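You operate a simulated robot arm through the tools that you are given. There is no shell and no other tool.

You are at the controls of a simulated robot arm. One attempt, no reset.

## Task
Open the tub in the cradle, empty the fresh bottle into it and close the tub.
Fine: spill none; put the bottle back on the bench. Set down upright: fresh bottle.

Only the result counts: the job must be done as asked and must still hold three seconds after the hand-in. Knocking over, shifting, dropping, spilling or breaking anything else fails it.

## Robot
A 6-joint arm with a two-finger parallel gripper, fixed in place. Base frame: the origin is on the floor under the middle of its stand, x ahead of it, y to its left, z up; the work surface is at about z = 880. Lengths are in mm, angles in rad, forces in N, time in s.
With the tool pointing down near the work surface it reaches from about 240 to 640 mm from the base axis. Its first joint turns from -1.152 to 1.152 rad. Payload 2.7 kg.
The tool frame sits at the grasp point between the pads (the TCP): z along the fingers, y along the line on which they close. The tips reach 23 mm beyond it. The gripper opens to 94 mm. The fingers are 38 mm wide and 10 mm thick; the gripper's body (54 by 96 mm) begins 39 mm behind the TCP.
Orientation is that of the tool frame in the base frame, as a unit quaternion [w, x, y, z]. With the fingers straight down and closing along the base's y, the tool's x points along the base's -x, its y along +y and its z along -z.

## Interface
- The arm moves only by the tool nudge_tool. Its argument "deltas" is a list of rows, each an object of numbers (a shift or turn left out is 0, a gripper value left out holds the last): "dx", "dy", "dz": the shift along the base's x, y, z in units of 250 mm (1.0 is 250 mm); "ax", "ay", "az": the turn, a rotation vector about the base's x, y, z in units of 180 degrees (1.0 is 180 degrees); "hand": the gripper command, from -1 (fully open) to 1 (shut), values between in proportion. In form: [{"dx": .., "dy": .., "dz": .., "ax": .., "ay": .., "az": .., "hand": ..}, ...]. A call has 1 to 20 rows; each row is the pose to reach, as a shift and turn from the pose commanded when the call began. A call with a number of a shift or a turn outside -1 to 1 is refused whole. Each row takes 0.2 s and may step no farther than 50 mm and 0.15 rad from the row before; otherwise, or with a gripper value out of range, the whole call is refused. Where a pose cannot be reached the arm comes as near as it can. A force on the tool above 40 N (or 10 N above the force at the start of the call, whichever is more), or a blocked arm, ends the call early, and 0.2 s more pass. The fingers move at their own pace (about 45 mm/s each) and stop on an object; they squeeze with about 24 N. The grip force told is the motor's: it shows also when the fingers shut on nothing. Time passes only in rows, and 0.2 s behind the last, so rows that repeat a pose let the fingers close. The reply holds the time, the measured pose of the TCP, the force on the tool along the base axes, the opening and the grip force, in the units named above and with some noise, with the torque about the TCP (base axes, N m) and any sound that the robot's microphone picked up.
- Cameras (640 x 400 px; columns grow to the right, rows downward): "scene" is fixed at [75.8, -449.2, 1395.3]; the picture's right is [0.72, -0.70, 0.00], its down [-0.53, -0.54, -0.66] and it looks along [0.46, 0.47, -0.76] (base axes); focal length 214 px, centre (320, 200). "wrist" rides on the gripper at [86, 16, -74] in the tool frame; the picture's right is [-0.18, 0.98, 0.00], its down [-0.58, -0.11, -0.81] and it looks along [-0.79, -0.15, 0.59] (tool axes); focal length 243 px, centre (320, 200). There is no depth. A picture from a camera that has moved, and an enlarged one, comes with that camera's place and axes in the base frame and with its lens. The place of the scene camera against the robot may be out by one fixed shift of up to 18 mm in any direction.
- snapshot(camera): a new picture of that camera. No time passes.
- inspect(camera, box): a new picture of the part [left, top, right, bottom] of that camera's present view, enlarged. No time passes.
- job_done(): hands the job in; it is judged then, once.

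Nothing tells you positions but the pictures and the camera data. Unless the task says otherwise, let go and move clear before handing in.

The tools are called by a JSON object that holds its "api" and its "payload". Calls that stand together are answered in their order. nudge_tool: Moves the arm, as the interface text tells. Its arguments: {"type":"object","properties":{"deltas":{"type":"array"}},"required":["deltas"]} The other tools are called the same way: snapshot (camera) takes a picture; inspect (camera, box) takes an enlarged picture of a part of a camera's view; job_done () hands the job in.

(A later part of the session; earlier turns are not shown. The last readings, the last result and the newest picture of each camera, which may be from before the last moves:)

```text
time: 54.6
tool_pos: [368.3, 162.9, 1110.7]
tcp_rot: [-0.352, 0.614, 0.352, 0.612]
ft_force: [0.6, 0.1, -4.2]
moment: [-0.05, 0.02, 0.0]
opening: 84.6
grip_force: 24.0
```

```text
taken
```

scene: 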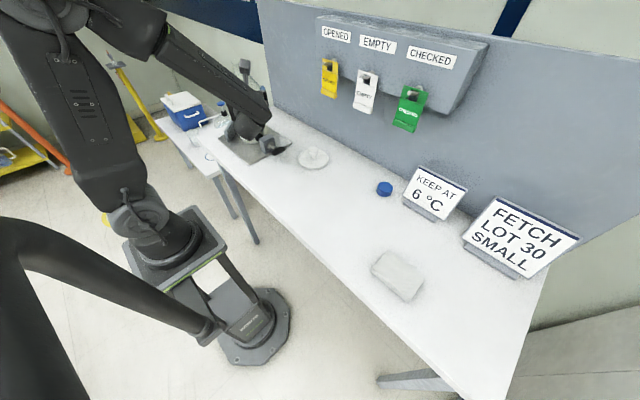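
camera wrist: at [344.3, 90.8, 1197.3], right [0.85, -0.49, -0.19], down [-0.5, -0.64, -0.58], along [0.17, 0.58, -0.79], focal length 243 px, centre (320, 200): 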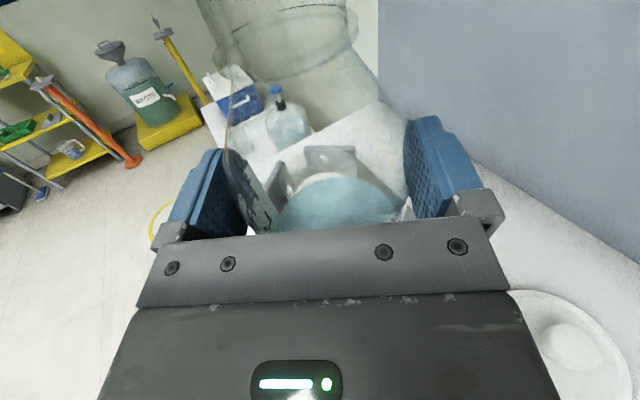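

Carrying upright with ~4.5 N load. I'll continue to the pour start position beside the tub and look at the tub from the scene camera.

{"api": "nudge_tool", "payload": {"deltas": [{"dx": -0.01, "dy": 0.06}, {"dx": -0.04, "dy": 0.16}, {"dx": -0.07, "dy": 0.27}, {"dx": -0.11, "dy": 0.38}, {"dx": -0.14, "dy": 0.49}, {"dx": -0.17, "dy": 0.59}, {"dx": -0.192, "dy": 0.672}, {"dx": -0.192, "dy": 0.672}]}}

{"api": "snapshot", "payload": {"camera": "scene"}}

{"api": "inspect", "payload": {"camera": "scene", "box": [190, 50, 310, 160]}}

{"api": "inspect", "payload": {"camera": "scene", "box": [215, 90, 305, 160]}}

```text
time: 56.4
tool_pos: [322.2, 331.3, 1111.6]
tcp_rot: [-0.353, 0.614, 0.353, 0.612]
ft_force: [0.5, -0.3, -4.1]
moment: [-0.05, -0.01, -0.01]
opening: 84.2
grip_force: 24.1
```

```text
taken
```

scene: 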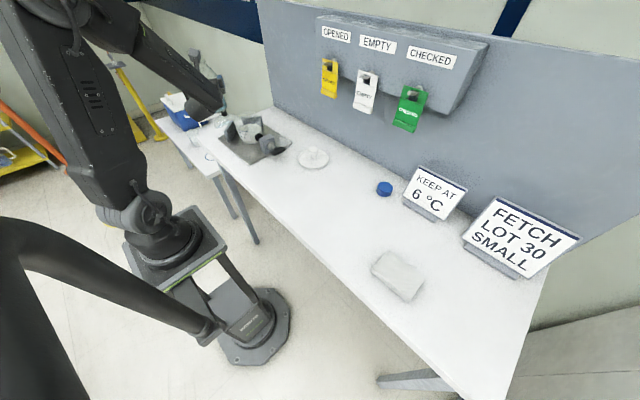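

```text
3.64 times, centred on (250, 105) of scene
camera zoom: at [75.9, -449.1, 1395.3], right [0.72, -0.7, 0.0], down [-0.53, -0.54, -0.66], along [0.46, 0.47, -0.76], focal length 780 px, centre (574, 546)
```

zoom: 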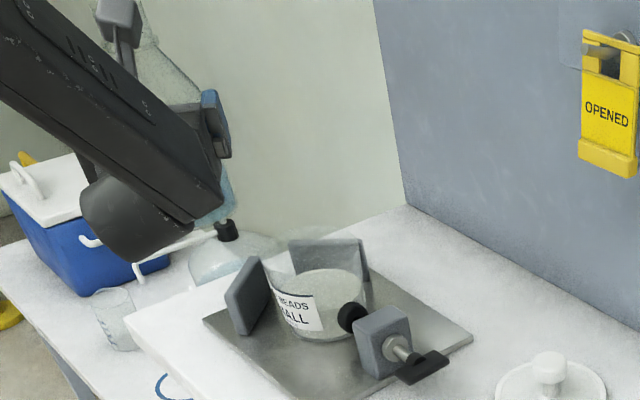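

```text
5.71 times, centred on (260, 125) of scene
camera zoom: at [75.9, -449.1, 1395.3], right [0.72, -0.7, 0.0], down [-0.53, -0.54, -0.66], along [0.46, 0.47, -0.76], focal length 1226 px, centre (663, 629)
```

zoom: 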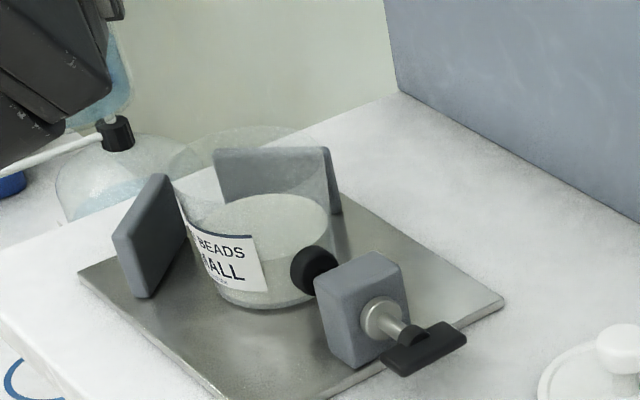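

The tub rim is ~110 mm across with beads up to around half height, giving ample room. I'll tilt the bottle to 60° (nothing flows yet at this angle) while lowering to the pour height.

{"api": "nudge_tool", "payload": {"deltas": [{"dz": -0.01, "ax": 0.01389, "ay": 0.02406}, {"dz": -0.03, "ax": 0.02778, "ay": 0.04811}, {"dz": -0.05, "ax": 0.04167, "ay": 0.07217}, {"dz": -0.08, "ax": 0.05556, "ay": 0.09623}, {"dz": -0.11, "ax": 0.06944, "ay": 0.12028}, {"dz": -0.14, "ax": 0.08333, "ay": 0.14434}, {"dz": -0.17, "ax": 0.09722, "ay": 0.16839}, {"dz": -0.2, "ax": 0.11111, "ay": 0.19245}, {"dz": -0.23, "ax": 0.125, "ay": 0.21651}, {"dz": -0.26, "ax": 0.13889, "ay": 0.24056}, {"dz": -0.29, "ax": 0.15278, "ay": 0.26462}, {"dz": -0.3, "ax": 0.16667, "ay": 0.28868}, {"dz": -0.3, "ax": 0.16667, "ay": 0.28868}]}}

{"api": "inspect", "payload": {"camera": "scene", "box": [190, 60, 310, 160]}}

{"api": "snapshot", "payload": {"camera": "wrist"}}

```text
time: 59.2
tool_pos: [320.0, 330.5, 1034.3]
tcp_rot: [-0.611, 0.709, -0.002, 0.352]
ft_force: [-0.5, -0.1, -4.6]
moment: [-0.09, -0.02, 0.01]
opening: 84.4
grip_force: 24.2
```

```text
4.00 times, centred on (250, 110) of scene
camera zoom: at [75.8, -449.1, 1395.3], right [0.72, -0.7, 0.0], down [-0.53, -0.54, -0.66], along [0.46, 0.47, -0.76], focal length 858 px, centre (600, 560)
```

zoom: 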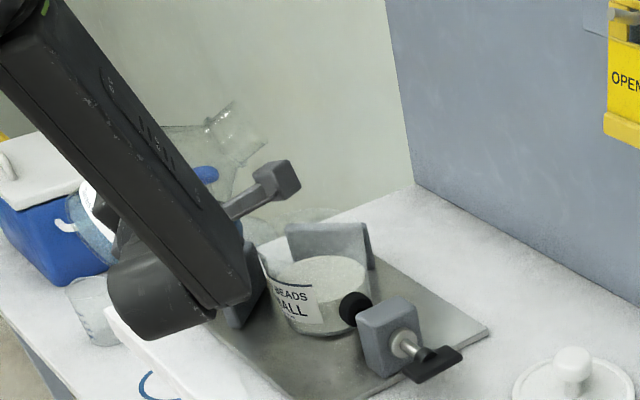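

```text
taken
camera wrist: at [354.3, 225.4, 1064.4], right [0.28, -0.17, -0.94], down [-0.89, -0.42, -0.19], along [-0.36, 0.89, -0.27], focal length 243 px, centre (320, 200)
```

wrist: 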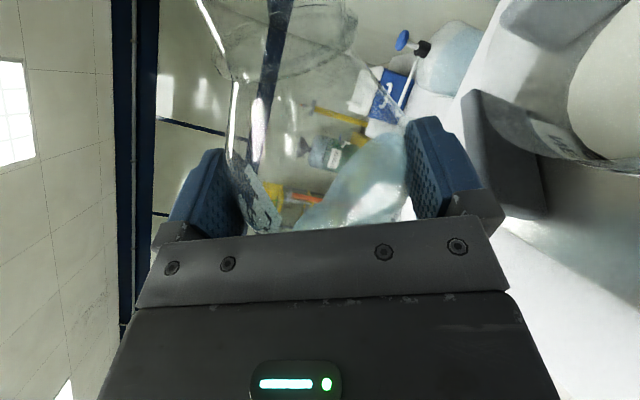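

The bottle is at 60° with nothing flowing yet. I'll zoom in on the mouth to verify where the lip is relative to the tub.

{"api": "inspect", "payload": {"camera": "scene", "box": [215, 75, 285, 145]}}

{"api": "inspect", "payload": {"camera": "wrist", "box": [190, 0, 440, 160]}}

```text
5.71 times, centred on (250, 110) of scene
camera zoom: at [75.8, -449.1, 1395.3], right [0.72, -0.7, 0.0], down [-0.53, -0.54, -0.66], along [0.46, 0.47, -0.76], focal length 1226 px, centre (720, 714)
```

zoom: 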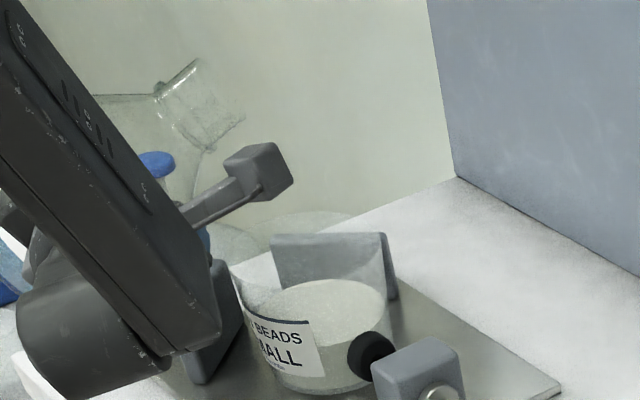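

```text
2.50 times, centred on (315, 80) of wrist
camera zoom: at [354.3, 225.4, 1064.4], right [0.28, -0.17, -0.94], down [-0.89, -0.42, -0.19], along [-0.36, 0.89, -0.27], focal length 606 px, centre (332, 500)
```

zoom: 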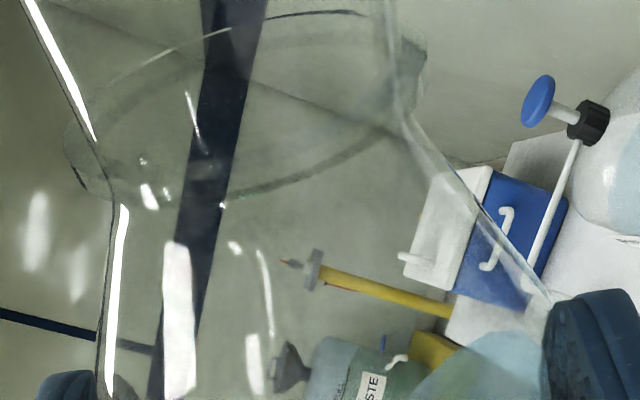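

The wrist view confirms the bottle is seated squarely in the grip, and the lip works out to be over the tub just short of centre. I'll tilt on to 90° slowly with the lip held over the tub, then check the stream.

{"api": "nudge_tool", "payload": {"deltas": [{"dx": 0.0036, "dy": -0.0028, "dz": -0.016, "ax": 0.01389, "ay": 0.02406}, {"dx": 0.006, "dy": -0.0028, "dz": -0.022, "ax": 0.02778, "ay": 0.04811}, {"dx": 0.0032, "dy": -0.0012, "dz": -0.0176, "ax": 0.04167, "ay": 0.07217}, {"dx": 0.0028, "dy": -0.0012, "dz": -0.0132, "ax": 0.05556, "ay": 0.09623}, {"dx": 0.0048, "dy": -0.0024, "dz": -0.0084, "ax": 0.06944, "ay": 0.12028}, {"dx": 0.0072, "dy": -0.0036, "dz": -0.004, "ax": 0.07639, "ay": 0.13231}]}}

{"api": "inspect", "payload": {"camera": "scene", "box": [215, 75, 285, 145]}}

{"api": "snapshot", "payload": {"camera": "wrist"}}

```text
time: 60.6
tool_pos: [322.4, 331.0, 1034.2]
tcp_rot: [-0.678, 0.688, -0.169, 0.196]
ft_force: [-1.0, 0.2, -4.9]
moment: [-0.07, -0.04, 0.02]
opening: 84.4
grip_force: 24.2
```

```text
5.71 times, centred on (250, 110) of scene
camera zoom: at [75.8, -449.1, 1395.3], right [0.72, -0.7, 0.0], down [-0.53, -0.54, -0.66], along [0.46, 0.47, -0.76], focal length 1226 px, centre (720, 714)
```

zoom: 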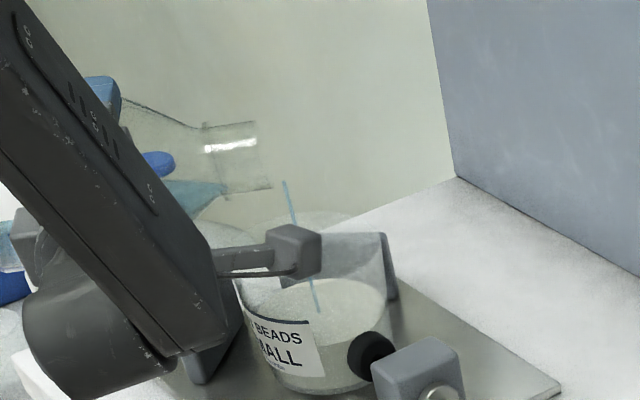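

```text
taken
camera wrist: at [360.0, 222.7, 1021.8], right [-0.13, 0.07, -0.99], down [-0.91, -0.41, 0.09], along [-0.4, 0.91, 0.11], focal length 243 px, centre (320, 200)
```

wrist: 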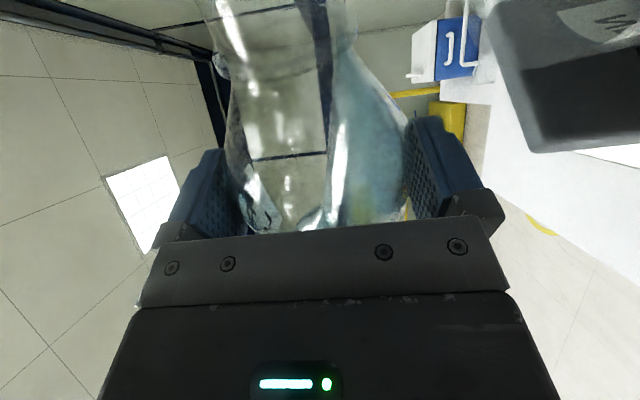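

A thin blue stream is running and lands close to the middle of the tub. I'll keep tilting slowly to 100° with the lip in place.

{"api": "nudge_tool", "payload": {"deltas": [{"dx": 0.0024, "dy": -0.0016, "dz": 0.0036, "ax": 0.00694, "ay": 0.01203}, {"dx": 0.0024, "dy": -0.0016, "dz": 0.0036, "ax": 0.00694, "ay": 0.01203}, {"dx": 0.006, "dy": -0.0036, "dz": 0.0096, "ax": 0.01389, "ay": 0.02406}, {"dx": 0.006, "dy": -0.0036, "dz": 0.0096, "ax": 0.01389, "ay": 0.02406}, {"dx": 0.0092, "dy": -0.0056, "dz": 0.0156, "ax": 0.02083, "ay": 0.03608}, {"dx": 0.0092, "dy": -0.0056, "dz": 0.0156, "ax": 0.02083, "ay": 0.03608}]}}

{"api": "inspect", "payload": {"camera": "scene", "box": [215, 75, 285, 145]}}

{"api": "snapshot", "payload": {"camera": "wrist"}}

```text
time: 62.0
tool_pos: [324.9, 327.9, 1038.9]
tcp_rot: [0.689, -0.676, 0.213, -0.152]
ft_force: [0.3, -0.4, -4.3]
moment: [-0.09, -0.04, 0.01]
opening: 84.7
grip_force: 23.9
```

```text
5.71 times, centred on (250, 110) of scene
camera zoom: at [75.8, -449.2, 1395.3], right [0.72, -0.7, 0.0], down [-0.53, -0.54, -0.66], along [0.46, 0.47, -0.76], focal length 1226 px, centre (720, 714)
```

zoom: 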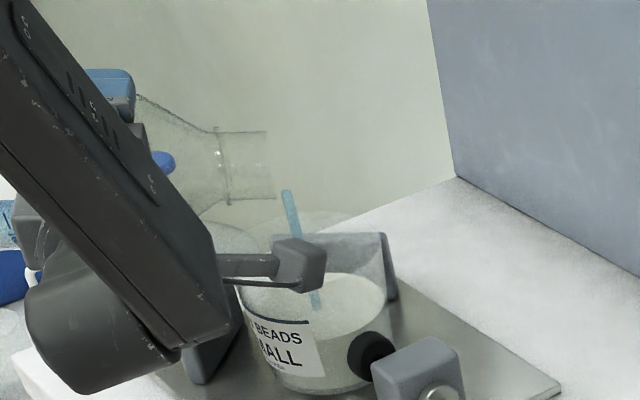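

```text
taken
camera wrist: at [360.3, 222.1, 1015.0], right [-0.24, 0.13, -0.96], down [-0.9, -0.42, 0.16], along [-0.38, 0.9, 0.22], focal length 243 px, centre (320, 200)
```

wrist: 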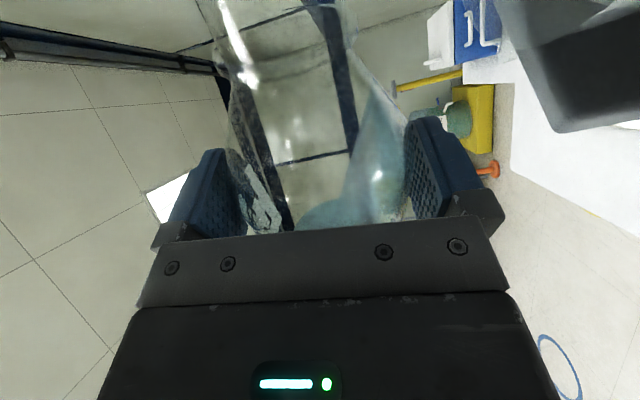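

The stream is steady and on target. Continuing slowly to 105°.

{"api": "nudge_tool", "payload": {"deltas": [{"dx": 0.0048, "dy": -0.0028, "dz": 0.0072, "ax": 0.00694, "ay": 0.01203}, {"dx": 0.0048, "dy": -0.0028, "dz": 0.0072, "ax": 0.00694, "ay": 0.01203}, {"dx": 0.0092, "dy": -0.0052, "dz": 0.0144, "ax": 0.01389, "ay": 0.02406}, {"dx": 0.0092, "dy": -0.0052, "dz": 0.0144, "ax": 0.01389, "ay": 0.02406}, {"dx": 0.0148, "dy": -0.0084, "dz": 0.0232, "ax": 0.02083, "ay": 0.03608}, {"dx": 0.0148, "dy": -0.0084, "dz": 0.0232, "ax": 0.02083, "ay": 0.03608}, {"dx": 0.0208, "dy": -0.012, "dz": 0.032, "ax": 0.02778, "ay": 0.04811}, {"dx": 0.0208, "dy": -0.012, "dz": 0.032, "ax": 0.02778, "ay": 0.04811}]}}

{"api": "inspect", "payload": {"camera": "scene", "box": [215, 75, 285, 145]}}

{"api": "snapshot", "payload": {"camera": "wrist"}}

```text
time: 63.8
tool_pos: [329.5, 325.5, 1046.5]
tcp_rot: [0.7, -0.654, 0.271, -0.091]
ft_force: [-0.3, 0.8, -2.5]
moment: [-0.05, -0.04, 0.02]
opening: 84.3
grip_force: 23.6
```

```text
5.71 times, centred on (250, 110) of scene
camera zoom: at [75.8, -449.2, 1395.3], right [0.72, -0.7, 0.0], down [-0.53, -0.54, -0.66], along [0.46, 0.47, -0.76], focal length 1226 px, centre (720, 714)
```

zoom: 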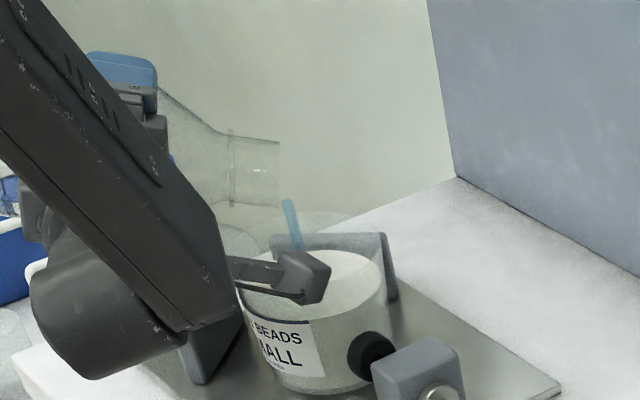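

```text
taken
camera wrist: at [360.7, 222.1, 1008.8], right [-0.38, 0.21, -0.9], down [-0.86, -0.43, 0.26], along [-0.34, 0.88, 0.35], focal length 243 px, centre (320, 200)
```

wrist: 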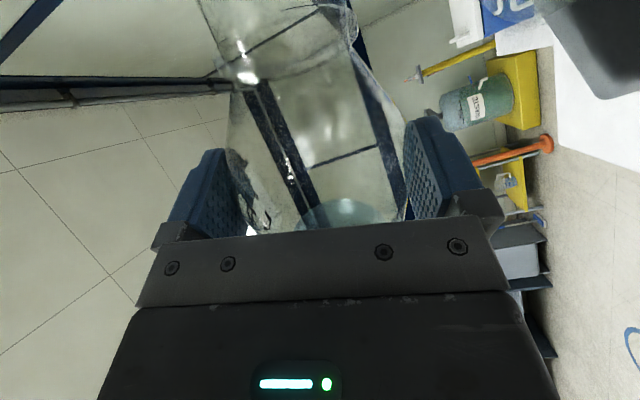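

The tub is filling and the load is down to ~2.5 N. I'll continue to 120° slowly.

{"api": "nudge_tool", "payload": {"deltas": [{"dx": 0.007, "dy": -0.004, "dz": 0.01, "ax": 0.00694, "ay": 0.01203}, {"dx": 0.007, "dy": -0.004, "dz": 0.01, "ax": 0.00694, "ay": 0.01203}, {"dx": 0.014, "dy": -0.008, "dz": 0.02, "ax": 0.01389, "ay": 0.02406}, {"dx": 0.014, "dy": -0.008, "dz": 0.02, "ax": 0.01389, "ay": 0.02406}, {"dx": 0.0296, "dy": -0.0168, "dz": 0.04, "ax": 0.02778, "ay": 0.04811}, {"dx": 0.0296, "dy": -0.0168, "dz": 0.04, "ax": 0.02778, "ay": 0.04811}, {"dx": 0.0476, "dy": -0.0272, "dz": 0.064, "ax": 0.04167, "ay": 0.07217}, {"dx": 0.0476, "dy": -0.0272, "dz": 0.064, "ax": 0.04167, "ay": 0.07217}]}}

{"api": "inspect", "payload": {"camera": "scene", "box": [215, 75, 285, 145]}}

{"api": "snapshot", "payload": {"camera": "wrist"}}

```text
time: 65.6
tool_pos: [341.9, 319.0, 1063.7]
tcp_rot: [0.706, -0.613, 0.353, 0.001]
ft_force: [-0.1, 0.5, -2.9]
moment: [-0.05, -0.03, 0.0]
opening: 84.5
grip_force: 23.8
```

```text
5.71 times, centred on (250, 110) of scene
camera zoom: at [75.8, -449.2, 1395.3], right [0.72, -0.7, 0.0], down [-0.53, -0.54, -0.66], along [0.46, 0.47, -0.76], focal length 1226 px, centre (720, 714)
```

zoom: 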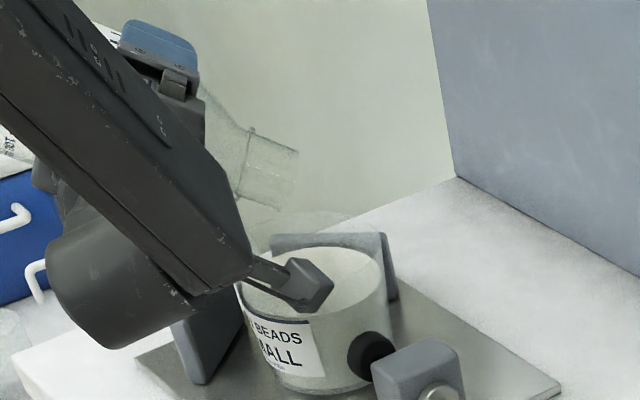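

```text
taken
camera wrist: at [361.9, 221.7, 1005.7], right [-0.57, 0.32, -0.76], down [-0.79, -0.48, 0.39], along [-0.24, 0.82, 0.53], focal length 243 px, centre (320, 200)
```

wrist: 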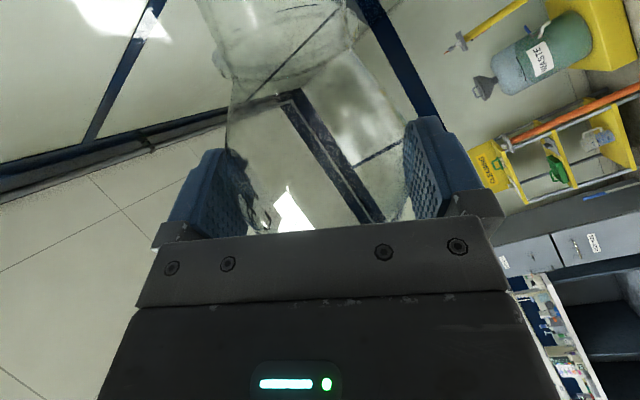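

No blue remains visible in the bottle. I'll tilt further to 140° and hold to drain any last beads.

{"api": "nudge_tool", "payload": {"deltas": [{"dx": 0.0196, "dy": -0.0112, "dz": 0.024, "ax": 0.01389, "ay": 0.02406}, {"dx": 0.0412, "dy": -0.0236, "dz": 0.0456, "ax": 0.02778, "ay": 0.04811}, {"dx": 0.064, "dy": -0.0368, "dz": 0.064, "ax": 0.04167, "ay": 0.07217}, {"dx": 0.0884, "dy": -0.0512, "dz": 0.08, "ax": 0.05556, "ay": 0.09623}, {"dx": 0.0884, "dy": -0.0512, "dz": 0.08, "ax": 0.05556, "ay": 0.09623}, {"dx": 0.0884, "dy": -0.0512, "dz": 0.08, "ax": 0.05556, "ay": 0.09623}, {"dx": 0.0884, "dy": -0.0512, "dz": 0.08, "ax": 0.05556, "ay": 0.09623}, {"dx": 0.0884, "dy": -0.0512, "dz": 0.08, "ax": 0.05556, "ay": 0.09623}]}}

{"api": "inspect", "payload": {"camera": "scene", "box": [215, 75, 285, 145]}}

{"api": "inspect", "payload": {"camera": "wrist", "box": [190, 0, 450, 240]}}

```text
time: 67.4
tool_pos: [365.5, 306.4, 1081.1]
tcp_rot: [0.696, -0.542, 0.454, 0.125]
ft_force: [0.0, -0.1, -2.5]
moment: [-0.06, 0.01, 0.0]
opening: 84.2
grip_force: 24.2
```

```text
5.71 times, centred on (250, 110) of scene
camera zoom: at [75.8, -449.2, 1395.3], right [0.72, -0.7, 0.0], down [-0.53, -0.54, -0.66], along [0.46, 0.47, -0.76], focal length 1226 px, centre (720, 714)
```

zoom: 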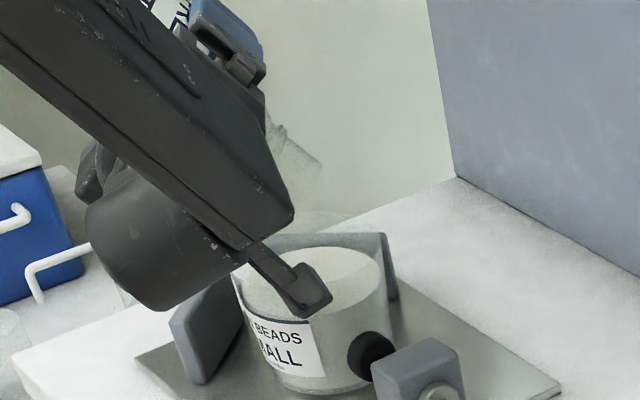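

```text
1.67 times, centred on (320, 120) of wrist
camera zoom: at [363.7, 220.6, 1004.7], right [-0.76, 0.43, -0.49], down [-0.65, -0.56, 0.52], along [-0.05, 0.71, 0.7], focal length 404 px, centre (320, 333)
```

zoom: 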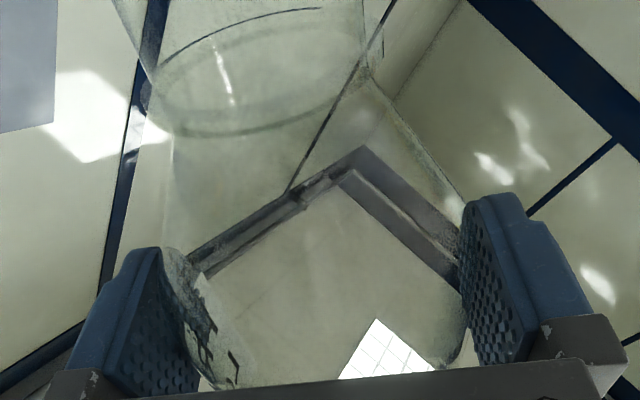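

The bottle is empty (load steady at ~2.5 N) and the tub holds everything. I'll reverse the tilt back to upright while rising clear.

{"api": "nudge_tool", "payload": {"deltas": [{"dx": -0.0356, "dy": 0.0208, "dz": 0.055, "ax": -0.02083, "ay": -0.03608}, {"dx": -0.0688, "dy": 0.04, "dz": 0.064, "ax": -0.04167, "ay": -0.07217}, {"dx": -0.0976, "dy": 0.0564, "dz": 0.05, "ax": -0.0625, "ay": -0.10825}, {"dx": -0.122, "dy": 0.0704, "dz": 0.04, "ax": -0.08333, "ay": -0.14434}, {"dx": -0.142, "dy": 0.0824, "dz": 0.03, "ax": -0.10417, "ay": -0.18042}, {"dx": -0.1568, "dy": 0.0904, "dz": 0.03, "ax": -0.125, "ay": -0.21651}, {"dx": -0.166, "dy": 0.096, "dz": 0.04, "ax": -0.14583, "ay": -0.25259}, {"dx": -0.1732, "dy": 0.0996, "dz": 0.05, "ax": -0.16667, "ay": -0.28868}, {"dx": -0.1732, "dy": 0.0996, "dz": 0.06, "ax": -0.1875, "ay": -0.32476}, {"dx": -0.1732, "dy": 0.0996, "dz": 0.08, "ax": -0.20833, "ay": -0.36084}, {"dx": -0.1732, "dy": 0.0996, "dz": 0.1, "ax": -0.22917, "ay": -0.39693}, {"dx": -0.1732, "dy": 0.0996, "dz": 0.1124, "ax": -0.25, "ay": -0.43301}, {"dx": -0.1732, "dy": 0.0996, "dz": 0.1124, "ax": -0.27083, "ay": -0.4691}, {"dx": -0.1732, "dy": 0.0996, "dz": 0.1124, "ax": -0.29167, "ay": -0.50518}, {"dx": -0.1732, "dy": 0.0996, "dz": 0.1124, "ax": -0.3125, "ay": -0.54127}, {"dx": -0.1732, "dy": 0.0996, "dz": 0.1124, "ax": -0.33333, "ay": -0.57735}, {"dx": -0.1732, "dy": 0.0996, "dz": 0.1124, "ax": -0.35417, "ay": -0.61343}, {"dx": -0.1732, "dy": 0.0996, "dz": 0.1124, "ax": -0.375, "ay": -0.64952}, {"dx": -0.1732, "dy": 0.0996, "dz": 0.1124, "ax": -0.38889, "ay": -0.67358}, {"dx": -0.1732, "dy": 0.0996, "dz": 0.1124, "ax": -0.38889, "ay": -0.67358}]}}

{"api": "inspect", "payload": {"camera": "scene", "box": [190, 60, 310, 160]}}

{"api": "snapshot", "payload": {"camera": "wrist"}}

```text
time: 71.6
tool_pos: [319.9, 331.5, 1110.9]
tcp_rot: [-0.352, 0.614, 0.353, 0.612]
ft_force: [-0.3, -0.9, -3.8]
moment: [-0.04, 0.02, -0.01]
opening: 84.7
grip_force: 24.5
```

```text
4.00 times, centred on (250, 110) of scene
camera zoom: at [75.8, -449.2, 1395.3], right [0.72, -0.7, 0.0], down [-0.53, -0.54, -0.66], along [0.46, 0.47, -0.76], focal length 858 px, centre (600, 560)
```

zoom: 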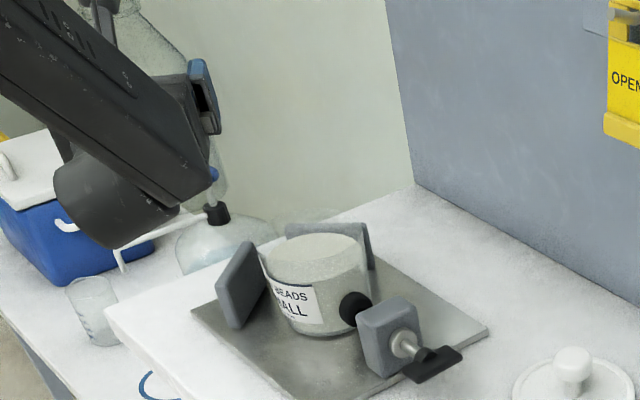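

```text
taken
camera wrist: at [295.8, 259.5, 1196.9], right [0.85, -0.49, -0.18], down [-0.5, -0.64, -0.58], along [0.17, 0.58, -0.79], focal length 243 px, centre (320, 200)
```

wrist: 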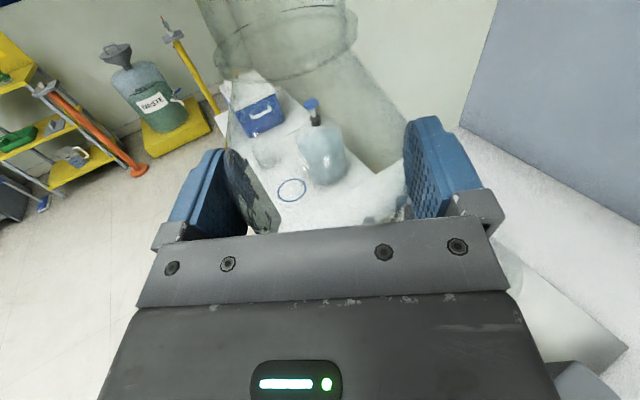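

The tub is filled with no sign of spillage, and the bottle is upright and empty. I'll retrace the path to the bottle's original spot.

{"api": "nudge_tool", "payload": {"deltas": [{"dx": 0.022, "dy": -0.082}, {"dx": 0.052, "dy": -0.182}, {"dx": 0.082, "dy": -0.292}, {"dx": 0.122, "dy": -0.402}, {"dx": 0.152, "dy": -0.512}, {"dx": 0.182, "dy": -0.612}, {"dx": 0.192, "dy": -0.672}, {"dx": 0.192, "dy": -0.672}]}}

{"api": "nudge_tool", "payload": {"deltas": [{"dx": 0.01, "dy": -0.06}, {"dx": 0.02, "dy": -0.16}, {"dx": 0.03, "dy": -0.28}, {"dx": 0.03, "dy": -0.4}, {"dx": 0.02, "dy": -0.52}, {"dx": 0.0, "dy": -0.64}, {"dx": -0.02, "dy": -0.76}, {"dx": -0.04, "dy": -0.86}, {"dx": -0.05, "dy": -0.92}, {"dx": -0.05, "dy": -0.92}]}}

{"api": "snapshot", "payload": {"camera": "wrist"}}

{"api": "snapshot", "payload": {"camera": "scene"}}

```text
time: 73.4
tool_pos: [368.9, 163.0, 1108.9]
tcp_rot: [-0.353, 0.614, 0.352, 0.612]
ft_force: [0.3, 1.3, -3.8]
moment: [-0.03, -0.02, 0.0]
opening: 84.2
grip_force: 23.8
```

```text
time: 75.6
tool_pos: [357.1, -66.3, 1110.8]
tcp_rot: [-0.353, 0.614, 0.353, 0.612]
ft_force: [0.3, 1.3, -3.4]
moment: [-0.04, 0.02, 0.01]
opening: 84.3
grip_force: 24.2
```

```text
taken
camera wrist: at [332.5, -138.6, 1196.8], right [0.85, -0.49, -0.19], down [-0.5, -0.64, -0.58], along [0.17, 0.58, -0.79], focal length 243 px, centre (320, 200)
```

wrist: 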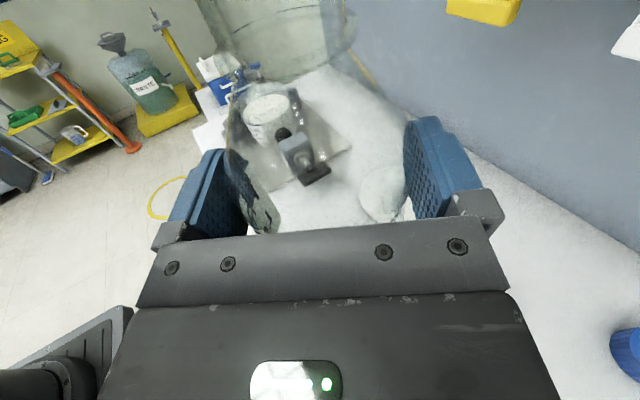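

```text
taken
```

scene: 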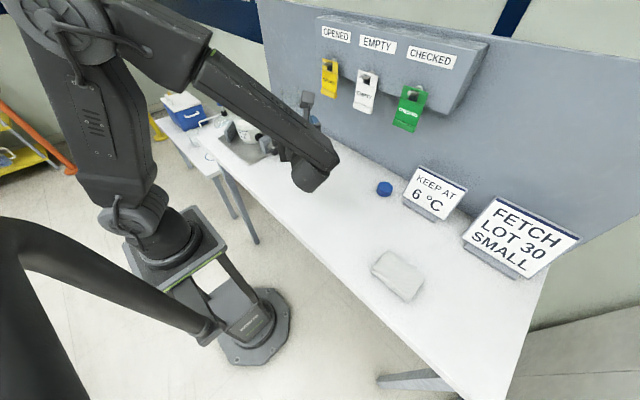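

Back above the original spot. I'll lower most of the way and then creep to contact.

{"api": "nudge_tool", "payload": {"deltas": [{"dz": -0.1}, {"dz": -0.22}, {"dz": -0.34}, {"dz": -0.44}, {"dz": -0.5}, {"dz": -0.54}, {"dz": -0.552}, {"dz": -0.552}]}}

{"api": "nudge_tool", "payload": {"deltas": [{"dz": -0.006}, {"dz": -0.012}, {"dz": -0.012}]}}

```text
time: 77.4
tool_pos: [357.4, -66.2, 971.6]
tcp_rot: [-0.353, 0.614, 0.353, 0.611]
ft_force: [0.3, -0.6, -3.9]
moment: [0.0, 0.03, -0.02]
opening: 84.3
grip_force: 23.9
```

```text
time: 78.2
tool_pos: [357.3, -68.1, 969.5]
tcp_rot: [-0.353, 0.614, 0.353, 0.612]
ft_force: [0.4, 1.3, -4.0]
moment: [-0.04, 0.01, -0.03]
opening: 84.3
grip_force: 24.2
```

{"api": "nudge_tool", "payload": {"deltas": [{"dz": -0.006}, {"dz": -0.01}]}}

{"api": "nudge_tool", "payload": {"deltas": [{"dz": -0.004}, {"dz": -0.004}]}}

```text
time: 78.8
tool_pos: [355.5, -67.7, 967.1]
tcp_rot: [-0.353, 0.614, 0.353, 0.611]
ft_force: [0.8, 0.3, -2.8]
moment: [0.01, 0.01, 0.04]
opening: 84.6
grip_force: 24.3
```

```text
time: 79.4
tool_pos: [355.2, -67.8, 965.2]
tcp_rot: [-0.352, 0.614, 0.352, 0.612]
ft_force: [0.3, 0.7, -2.9]
moment: [-0.04, 0.02, 0.0]
opening: 84.3
grip_force: 23.7
```

{"api": "nudge_tool", "payload": {"deltas": [{"dz": -0.002}, {"dz": -0.002}]}}

{"api": "nudge_tool", "payload": {"deltas": [{"dz": -0.002}, {"dz": -0.002}]}}

```text
time: 80.0
tool_pos: [356.5, -67.5, 966.0]
tcp_rot: [-0.353, 0.614, 0.352, 0.612]
ft_force: [-2.0, -2.0, 4.1]
moment: [-0.18, 0.45, -0.01]
opening: 84.3
grip_force: 23.7
```

```text
time: 80.6
tool_pos: [357.1, -67.5, 965.5]
tcp_rot: [-0.351, 0.613, 0.353, 0.613]
ft_force: [-0.9, -0.7, 11.8]
moment: [-0.13, -0.02, -0.02]
opening: 84.2
grip_force: 23.8
```

Contact with the bench is confirmed. I'll ease up by 0.5 mm and open the gripper.

{"api": "nudge_tool", "payload": {"deltas": [{"dz": 0.002}, {"dz": 0.002}]}}

{"api": "nudge_tool", "payload": {"deltas": [{"hand": -1}, {"hand": -1}, {"hand": -1}, {"hand": -1}]}}

{"api": "snapshot", "payload": {"camera": "wrist"}}

{"api": "inspect", "payload": {"camera": "wrist", "box": [170, 90, 490, 290]}}

```text
time: 81.2
tool_pos: [355.9, -66.3, 965.3]
tcp_rot: [-0.353, 0.613, 0.353, 0.612]
ft_force: [0.1, 0.7, 7.8]
moment: [0.26, -0.4, 0.03]
opening: 84.4
grip_force: 23.9
```

```text
time: 82.2
tool_pos: [356.4, -67.3, 966.7]
tcp_rot: [-0.352, 0.614, 0.352, 0.612]
ft_force: [-0.3, -0.5, 1.2]
moment: [-0.01, 0.02, 0.01]
opening: 93.8
grip_force: 0.0
```

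```text
taken
camera wrist: at [332.0, -138.7, 1052.1], right [0.85, -0.49, -0.19], down [-0.5, -0.64, -0.58], along [0.17, 0.58, -0.79], focal length 243 px, centre (320, 200)
```

wrist: 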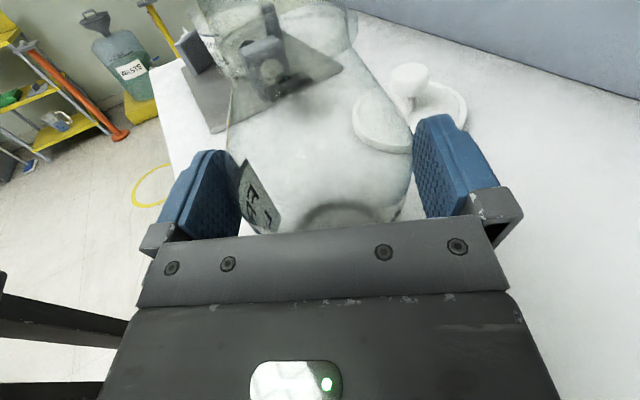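

```text
2.00 times, centred on (330, 190) of wrist
camera zoom: at [332.0, -138.7, 1052.1], right [0.85, -0.49, -0.19], down [-0.5, -0.64, -0.58], along [0.17, 0.58, -0.79], focal length 485 px, centre (300, 220)
```

zoom: 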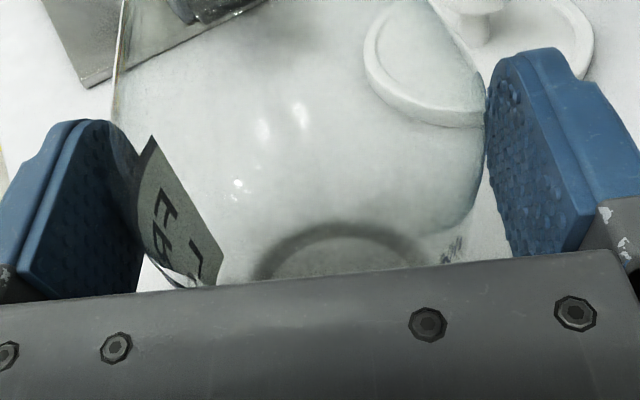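

The bottle stands on the bench, empty, with the fingers clear on both sides. I'll back straight out along the tool axis.

{"api": "nudge_tool", "payload": {"deltas": [{"dx": -0.01, "dy": -0.01732}, {"dx": -0.03, "dy": -0.05196}, {"dx": -0.05, "dy": -0.0866}, {"dx": -0.08, "dy": -0.13856}, {"dx": -0.12, "dy": -0.20785}, {"dx": -0.17, "dy": -0.29445}, {"dx": -0.22, "dy": -0.38105}, {"dx": -0.26, "dy": -0.45033}, {"dx": -0.26, "dy": -0.45033}]}}

{"api": "snapshot", "payload": {"camera": "wrist"}}

{"api": "inspect", "payload": {"camera": "wrist", "box": [230, 0, 430, 180]}}

```text
time: 84.2
tool_pos: [290.9, -177.6, 966.6]
tcp_rot: [-0.354, 0.613, 0.353, 0.611]
ft_force: [0.3, 0.0, 0.0]
moment: [0.01, 0.0, 0.03]
opening: 93.8
grip_force: 0.0
```

```text
taken
camera wrist: at [266.6, -249.5, 1052.9], right [0.85, -0.49, -0.19], down [-0.5, -0.64, -0.58], along [0.17, 0.59, -0.79], focal length 243 px, centre (320, 200)
```

wrist: 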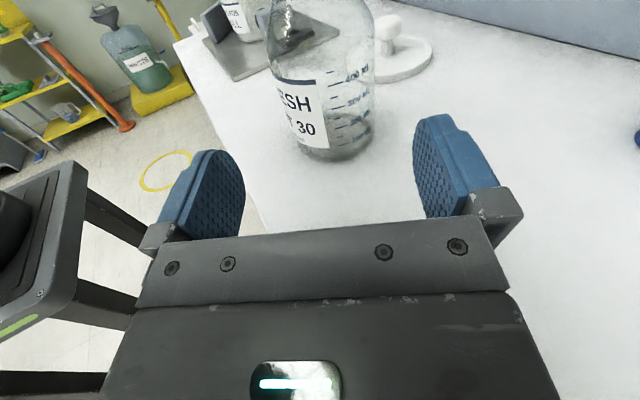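

```text
2.22 times, centred on (330, 90) of wrist
camera zoom: at [266.6, -249.5, 1052.9], right [0.85, -0.49, -0.19], down [-0.5, -0.64, -0.58], along [0.17, 0.59, -0.79], focal length 539 px, centre (298, 444)
```

zoom: 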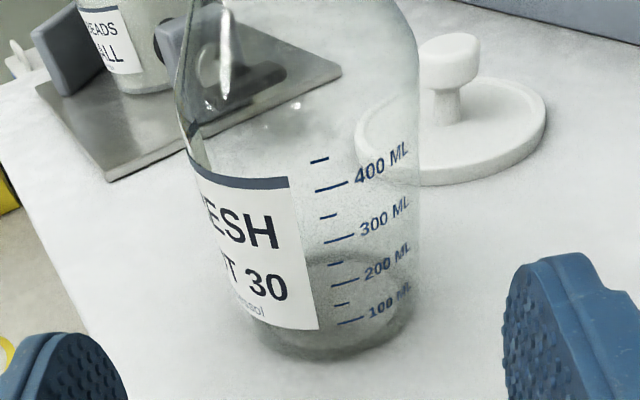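

The bottle is upright and visibly empty. Now I rise and reorient the tool back to pointing down.

{"api": "nudge_tool", "payload": {"deltas": [{"dz": 0.18}, {"dz": 0.36}, {"dz": 0.54}, {"dz": 0.72}, {"dz": 0.868}, {"dz": 0.868, "ax": -0.0394, "ay": 0.0227}, {"dz": 0.868, "ax": -0.0787, "ay": 0.0455}, {"dz": 0.868, "ax": -0.1181, "ay": 0.0682}, {"dz": 0.868, "ax": -0.1575, "ay": 0.0909}, {"dz": 0.868, "ax": -0.1968, "ay": 0.1136}, {"dz": 0.868, "ax": -0.2362, "ay": 0.1364}, {"dz": 0.868, "ax": -0.2756, "ay": 0.1591}, {"dz": 0.868, "ax": -0.3149, "ay": 0.1818}, {"dz": 0.868, "ax": -0.3543, "ay": 0.2045}, {"dz": 0.868, "ax": -0.3937, "ay": 0.2273}, {"dz": 0.868, "ax": -0.433, "ay": 0.25}, {"dz": 0.868, "ax": -0.433, "ay": 0.25}]}}

{"api": "nudge_tool", "payload": {"deltas": [{"dx": 0.02, "dy": 0.04, "az": 0.0444}, {"dx": 0.06, "dy": 0.12, "az": 0.0889}, {"dx": 0.1, "dy": 0.2, "az": 0.1333}, {"dx": 0.14, "dy": 0.28, "az": 0.1778}, {"dx": 0.18, "dy": 0.36, "az": 0.2222}, {"dx": 0.22, "dy": 0.44, "az": 0.2667}, {"dx": 0.26, "dy": 0.52, "az": 0.3111}, {"dx": 0.3, "dy": 0.6, "az": 0.3556}, {"dx": 0.34, "dy": 0.68, "az": 0.4}, {"dx": 0.38, "dy": 0.76, "az": 0.4444}, {"dx": 0.42, "dy": 0.84, "az": 0.4889}, {"dx": 0.46, "dy": 0.9, "az": 0.5333}, {"dx": 0.48, "dy": 0.94, "az": 0.5778}, {"dx": 0.48, "dy": 0.94, "az": 0.6222}, {"dx": 0.48, "dy": 0.94, "az": 0.6667}, {"dx": 0.48, "dy": 0.94, "az": 0.6667}]}}

{"api": "snapshot", "payload": {"camera": "wrist"}}

{"api": "snapshot", "payload": {"camera": "scene"}}

```text
time: 87.8
tool_pos: [291.8, -179.3, 1182.3]
tcp_rot: [0.002, 0.866, 0.5, -0.001]
ft_force: [0.0, -0.1, -1.3]
moment: [0.0, 0.0, -0.06]
opening: 94.1
grip_force: 0.0
```

```text
time: 91.2
tool_pos: [410.1, 55.3, 1182.7]
tcp_rot: [0.001, 0.0, 1.0, 0.002]
ft_force: [-0.2, 0.0, 0.7]
moment: [-0.02, 0.03, 0.01]
opening: 94.0
grip_force: 0.1
```

```text
taken
camera wrist: at [322.9, 72.3, 1257.7], right [0.18, 0.98, 0.0], down [0.58, -0.11, 0.81], along [0.79, -0.15, -0.59], focal length 243 px, centre (320, 200)
```

wrist: 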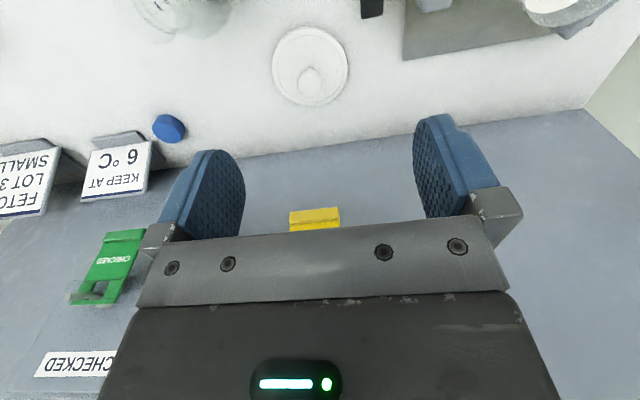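

```text
taken
```

scene: 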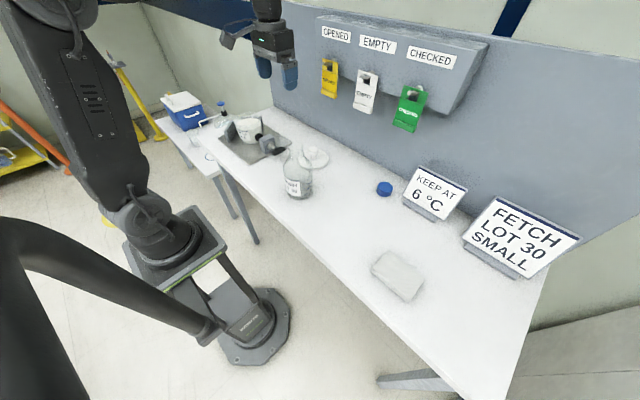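

Tool is down again. I'll descend at this spot to z≈1040 (keeping clear of the rack) and then slide over the lid.

{"api": "nudge_tool", "payload": {"deltas": [{"dz": -0.15}, {"dz": -0.33}, {"dz": -0.5}, {"dz": -0.57}, {"dx": 0.12, "dy": -0.04, "dz": -0.57}, {"dx": 0.24, "dy": -0.09, "dz": -0.57}, {"dx": 0.336, "dy": -0.122, "dz": -0.57}, {"dx": 0.336, "dy": -0.122, "dz": -0.68}, {"dx": 0.336, "dy": -0.122, "dz": -0.78}, {"dx": 0.336, "dy": -0.122, "dz": -0.78}]}}

{"api": "snapshot", "payload": {"camera": "wrist"}}

{"api": "inspect", "payload": {"camera": "wrist", "box": [240, 40, 400, 150]}}

```text
time: 93.4
tool_pos: [496.3, 25.6, 987.1]
tcp_rot: [0.002, 0.001, 1.0, 0.002]
ft_force: [0.2, 1.0, -0.7]
moment: [0.01, 0.0, 0.01]
opening: 93.7
grip_force: 0.0
```

```text
taken
camera wrist: at [408.0, 41.8, 1061.7], right [0.19, 0.98, 0.0], down [0.58, -0.11, 0.81], along [0.79, -0.15, -0.59], focal length 243 px, centre (320, 200)
```

wrist: 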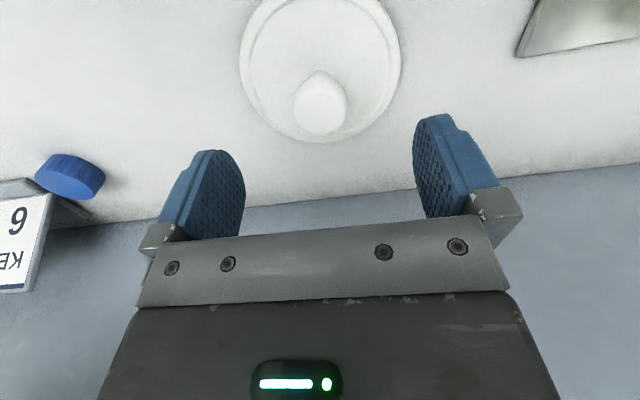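

```text
3.64 times, centred on (320, 95) of wrist
camera zoom: at [408.0, 41.8, 1061.7], right [0.19, 0.98, 0.0], down [0.58, -0.11, 0.81], along [0.79, -0.15, -0.59], focal length 882 px, centre (320, 582)
```

zoom: 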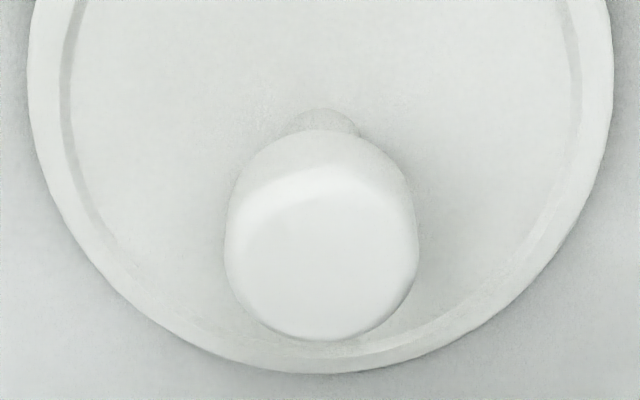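

The knob is centred in the view. I'll descend to about z=922 and verify before gripping.

{"api": "nudge_tool", "payload": {"deltas": [{"dz": -0.08}, {"dz": -0.16}, {"dz": -0.22}, {"dz": -0.26}, {"dz": -0.26}]}}

{"api": "snapshot", "payload": {"camera": "wrist"}}

```text
time: 94.6
tool_pos: [493.9, 23.8, 922.1]
tcp_rot: [0.001, 0.001, 1.0, 0.002]
ft_force: [-0.1, -0.3, 0.4]
moment: [-0.01, 0.01, -0.03]
opening: 94.1
grip_force: 0.0
```

```text
taken
camera wrist: at [407.1, 41.3, 997.3], right [0.19, 0.98, 0.0], down [0.58, -0.11, 0.81], along [0.79, -0.15, -0.59], focal length 243 px, centre (320, 200)
```

wrist: 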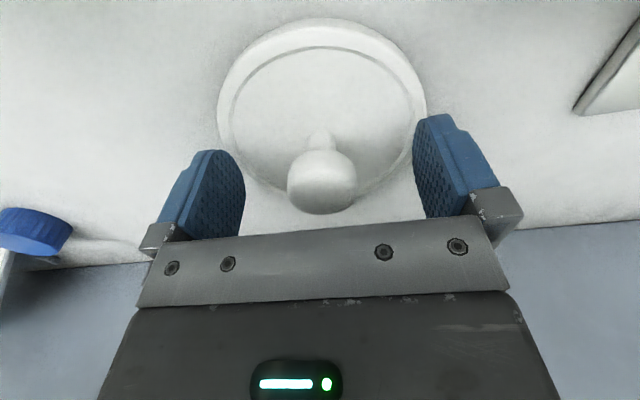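

Knob is right at the grasp point. Closing, then a small test lift.

{"api": "nudge_tool", "payload": {"deltas": [{"hand": 1}, {"hand": 1}, {"hand": 1}, {"hand": 1}, {"hand": 1}, {"hand": 1}]}}

{"api": "nudge_tool", "payload": {"deltas": [{"dz": 0.02}, {"dz": 0.06}, {"dz": 0.1}, {"dz": 0.1}]}}

{"api": "snapshot", "payload": {"camera": "wrist"}}

```text
time: 96.0
tool_pos: [494.2, 25.7, 922.8]
tcp_rot: [0.001, 0.001, 1.0, 0.002]
ft_force: [-0.4, 0.9, -0.2]
moment: [0.01, -0.02, -0.01]
opening: 32.3
grip_force: 24.3
```

```text
time: 97.0
tool_pos: [494.6, 25.0, 948.6]
tcp_rot: [0.0, 0.0, 1.0, 0.002]
ft_force: [0.4, 0.9, -0.4]
moment: [0.01, -0.02, 0.03]
opening: 32.6
grip_force: 24.1
```

```text
taken
camera wrist: at [407.5, 41.3, 1022.5], right [0.19, 0.98, 0.0], down [0.58, -0.11, 0.81], along [0.79, -0.15, -0.59], focal length 243 px, centre (320, 200)
```

wrist: 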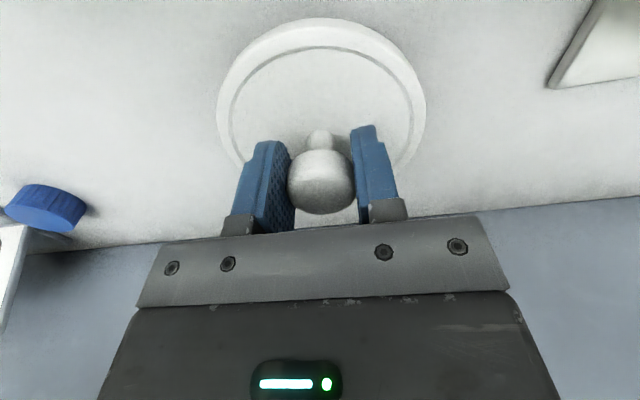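

The lid is held level with the knob seated in the pads just as it was originally. I'll carry it toward the tub at a moderate height.

{"api": "nudge_tool", "payload": {"deltas": [{"dz": 0.12}, {"dx": -0.06, "dy": 0.08, "dz": 0.26}, {"dx": -0.14, "dy": 0.22, "dz": 0.36}, {"dx": -0.21, "dy": 0.37, "dz": 0.44}, {"dx": -0.27, "dy": 0.55, "dz": 0.45}, {"dx": -0.32, "dy": 0.73, "dz": 0.45}, {"dx": -0.3476, "dy": 0.9, "dz": 0.45}, {"dx": -0.3476, "dy": 0.9, "dz": 0.45}]}}

{"api": "nudge_tool", "payload": {"deltas": [{"dy": 0.08}, {"dy": 0.14}, {"dy": 0.1676}, {"dy": 0.1676}]}}

{"api": "snapshot", "payload": {"camera": "wrist"}}

{"api": "inspect", "payload": {"camera": "scene", "box": [210, 80, 300, 160]}}

```text
time: 98.8
tool_pos: [408.6, 250.8, 1059.5]
tcp_rot: [0.001, 0.0, 1.0, 0.002]
ft_force: [0.0, 0.4, 0.5]
moment: [0.04, -0.01, 0.01]
opening: 32.5
grip_force: 24.0
```

```text
time: 99.8
tool_pos: [409.2, 291.2, 1059.4]
tcp_rot: [0.001, 0.001, 1.0, 0.001]
ft_force: [-0.7, 0.0, -0.2]
moment: [0.02, -0.01, 0.04]
opening: 32.3
grip_force: 24.2
```

```text
taken
camera wrist: at [321.6, 308.3, 1134.6], right [0.19, 0.98, 0.0], down [0.58, -0.11, 0.81], along [0.79, -0.15, -0.59], focal length 243 px, centre (320, 200)
```

wrist: 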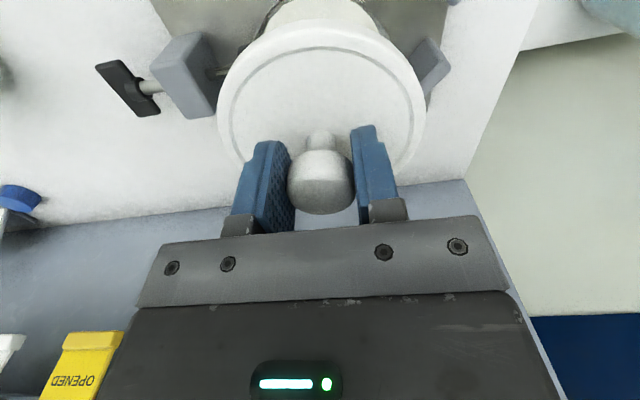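

```text
5.00 times, centred on (255, 120) of scene
camera zoom: at [75.8, -449.2, 1395.3], right [0.72, -0.7, 0.0], down [-0.53, -0.54, -0.66], along [0.46, 0.47, -0.76], focal length 1072 px, centre (645, 600)
```

zoom: 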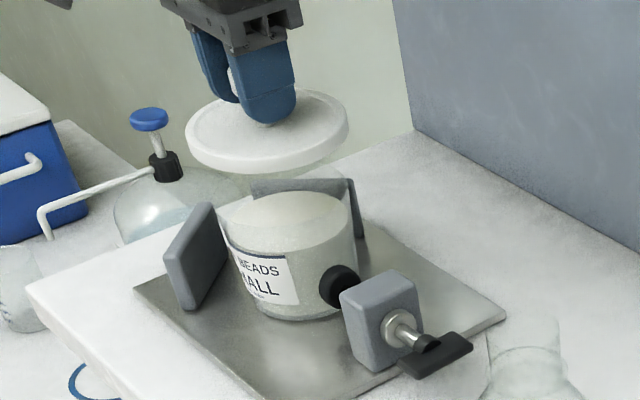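

The lid is above the tub. I'll lower close to the rim and check the alignment.

{"api": "nudge_tool", "payload": {"deltas": [{"dz": -0.06}, {"dz": -0.11}, {"dz": -0.15}, {"dz": -0.167}, {"dz": -0.167}]}}

{"api": "snapshot", "payload": {"camera": "wrist"}}

{"api": "inspect", "payload": {"camera": "scene", "box": [210, 80, 300, 160]}}

```text
time: 101.0
tool_pos: [407.3, 291.7, 1018.1]
tcp_rot: [0.001, 0.001, 1.0, 0.003]
ft_force: [0.8, 0.7, -1.4]
moment: [0.01, -0.03, 0.04]
opening: 32.6
grip_force: 24.5
```

```text
taken
camera wrist: at [320.4, 308.6, 1092.5], right [0.19, 0.98, 0.0], down [0.58, -0.11, 0.81], along [0.79, -0.15, -0.59], focal length 243 px, centre (320, 200)
```

wrist: 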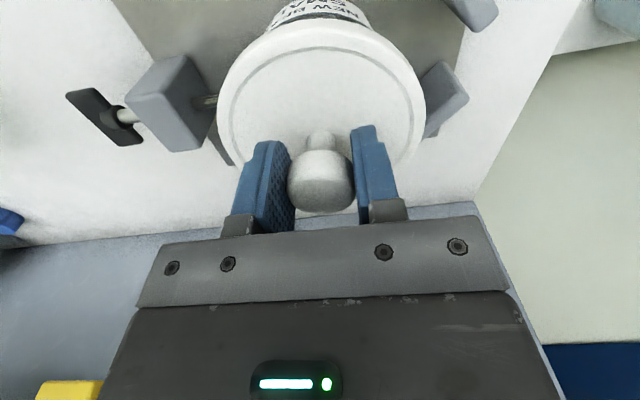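

```text
5.00 times, centred on (255, 120) of scene
camera zoom: at [75.8, -449.2, 1395.3], right [0.72, -0.7, 0.0], down [-0.53, -0.54, -0.66], along [0.46, 0.47, -0.76], focal length 1072 px, centre (645, 600)
```

zoom: 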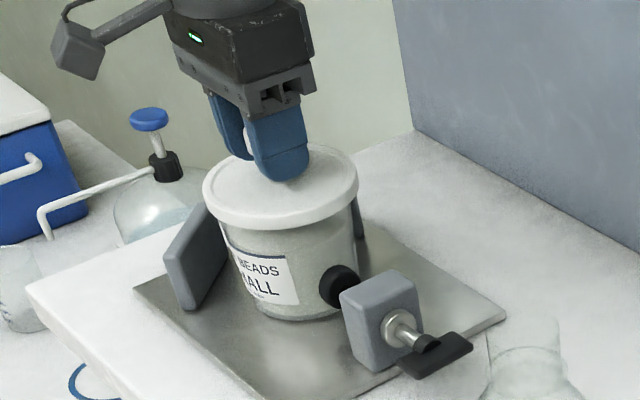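

The lid looks aligned just above the rim. I'll lower it gently in 2 mm steps and watch the force.

{"api": "nudge_tool", "payload": {"deltas": [{"dz": -0.008}, {"dz": -0.016}, {"dz": -0.016}]}}

{"api": "nudge_tool", "payload": {"deltas": [{"dz": -0.006}, {"dz": -0.012}, {"dz": -0.012}]}}

```text
time: 101.8
tool_pos: [407.4, 290.9, 1014.1]
tcp_rot: [0.001, 0.0, 1.0, 0.002]
ft_force: [0.5, 0.2, -0.3]
moment: [-0.03, -0.02, 0.03]
opening: 32.5
grip_force: 24.2
```

```text
time: 102.6
tool_pos: [409.1, 292.2, 1010.8]
tcp_rot: [0.001, 0.002, 1.0, 0.002]
ft_force: [0.3, 0.7, -0.5]
moment: [-0.02, 0.0, 0.01]
opening: 32.3
grip_force: 24.0
```

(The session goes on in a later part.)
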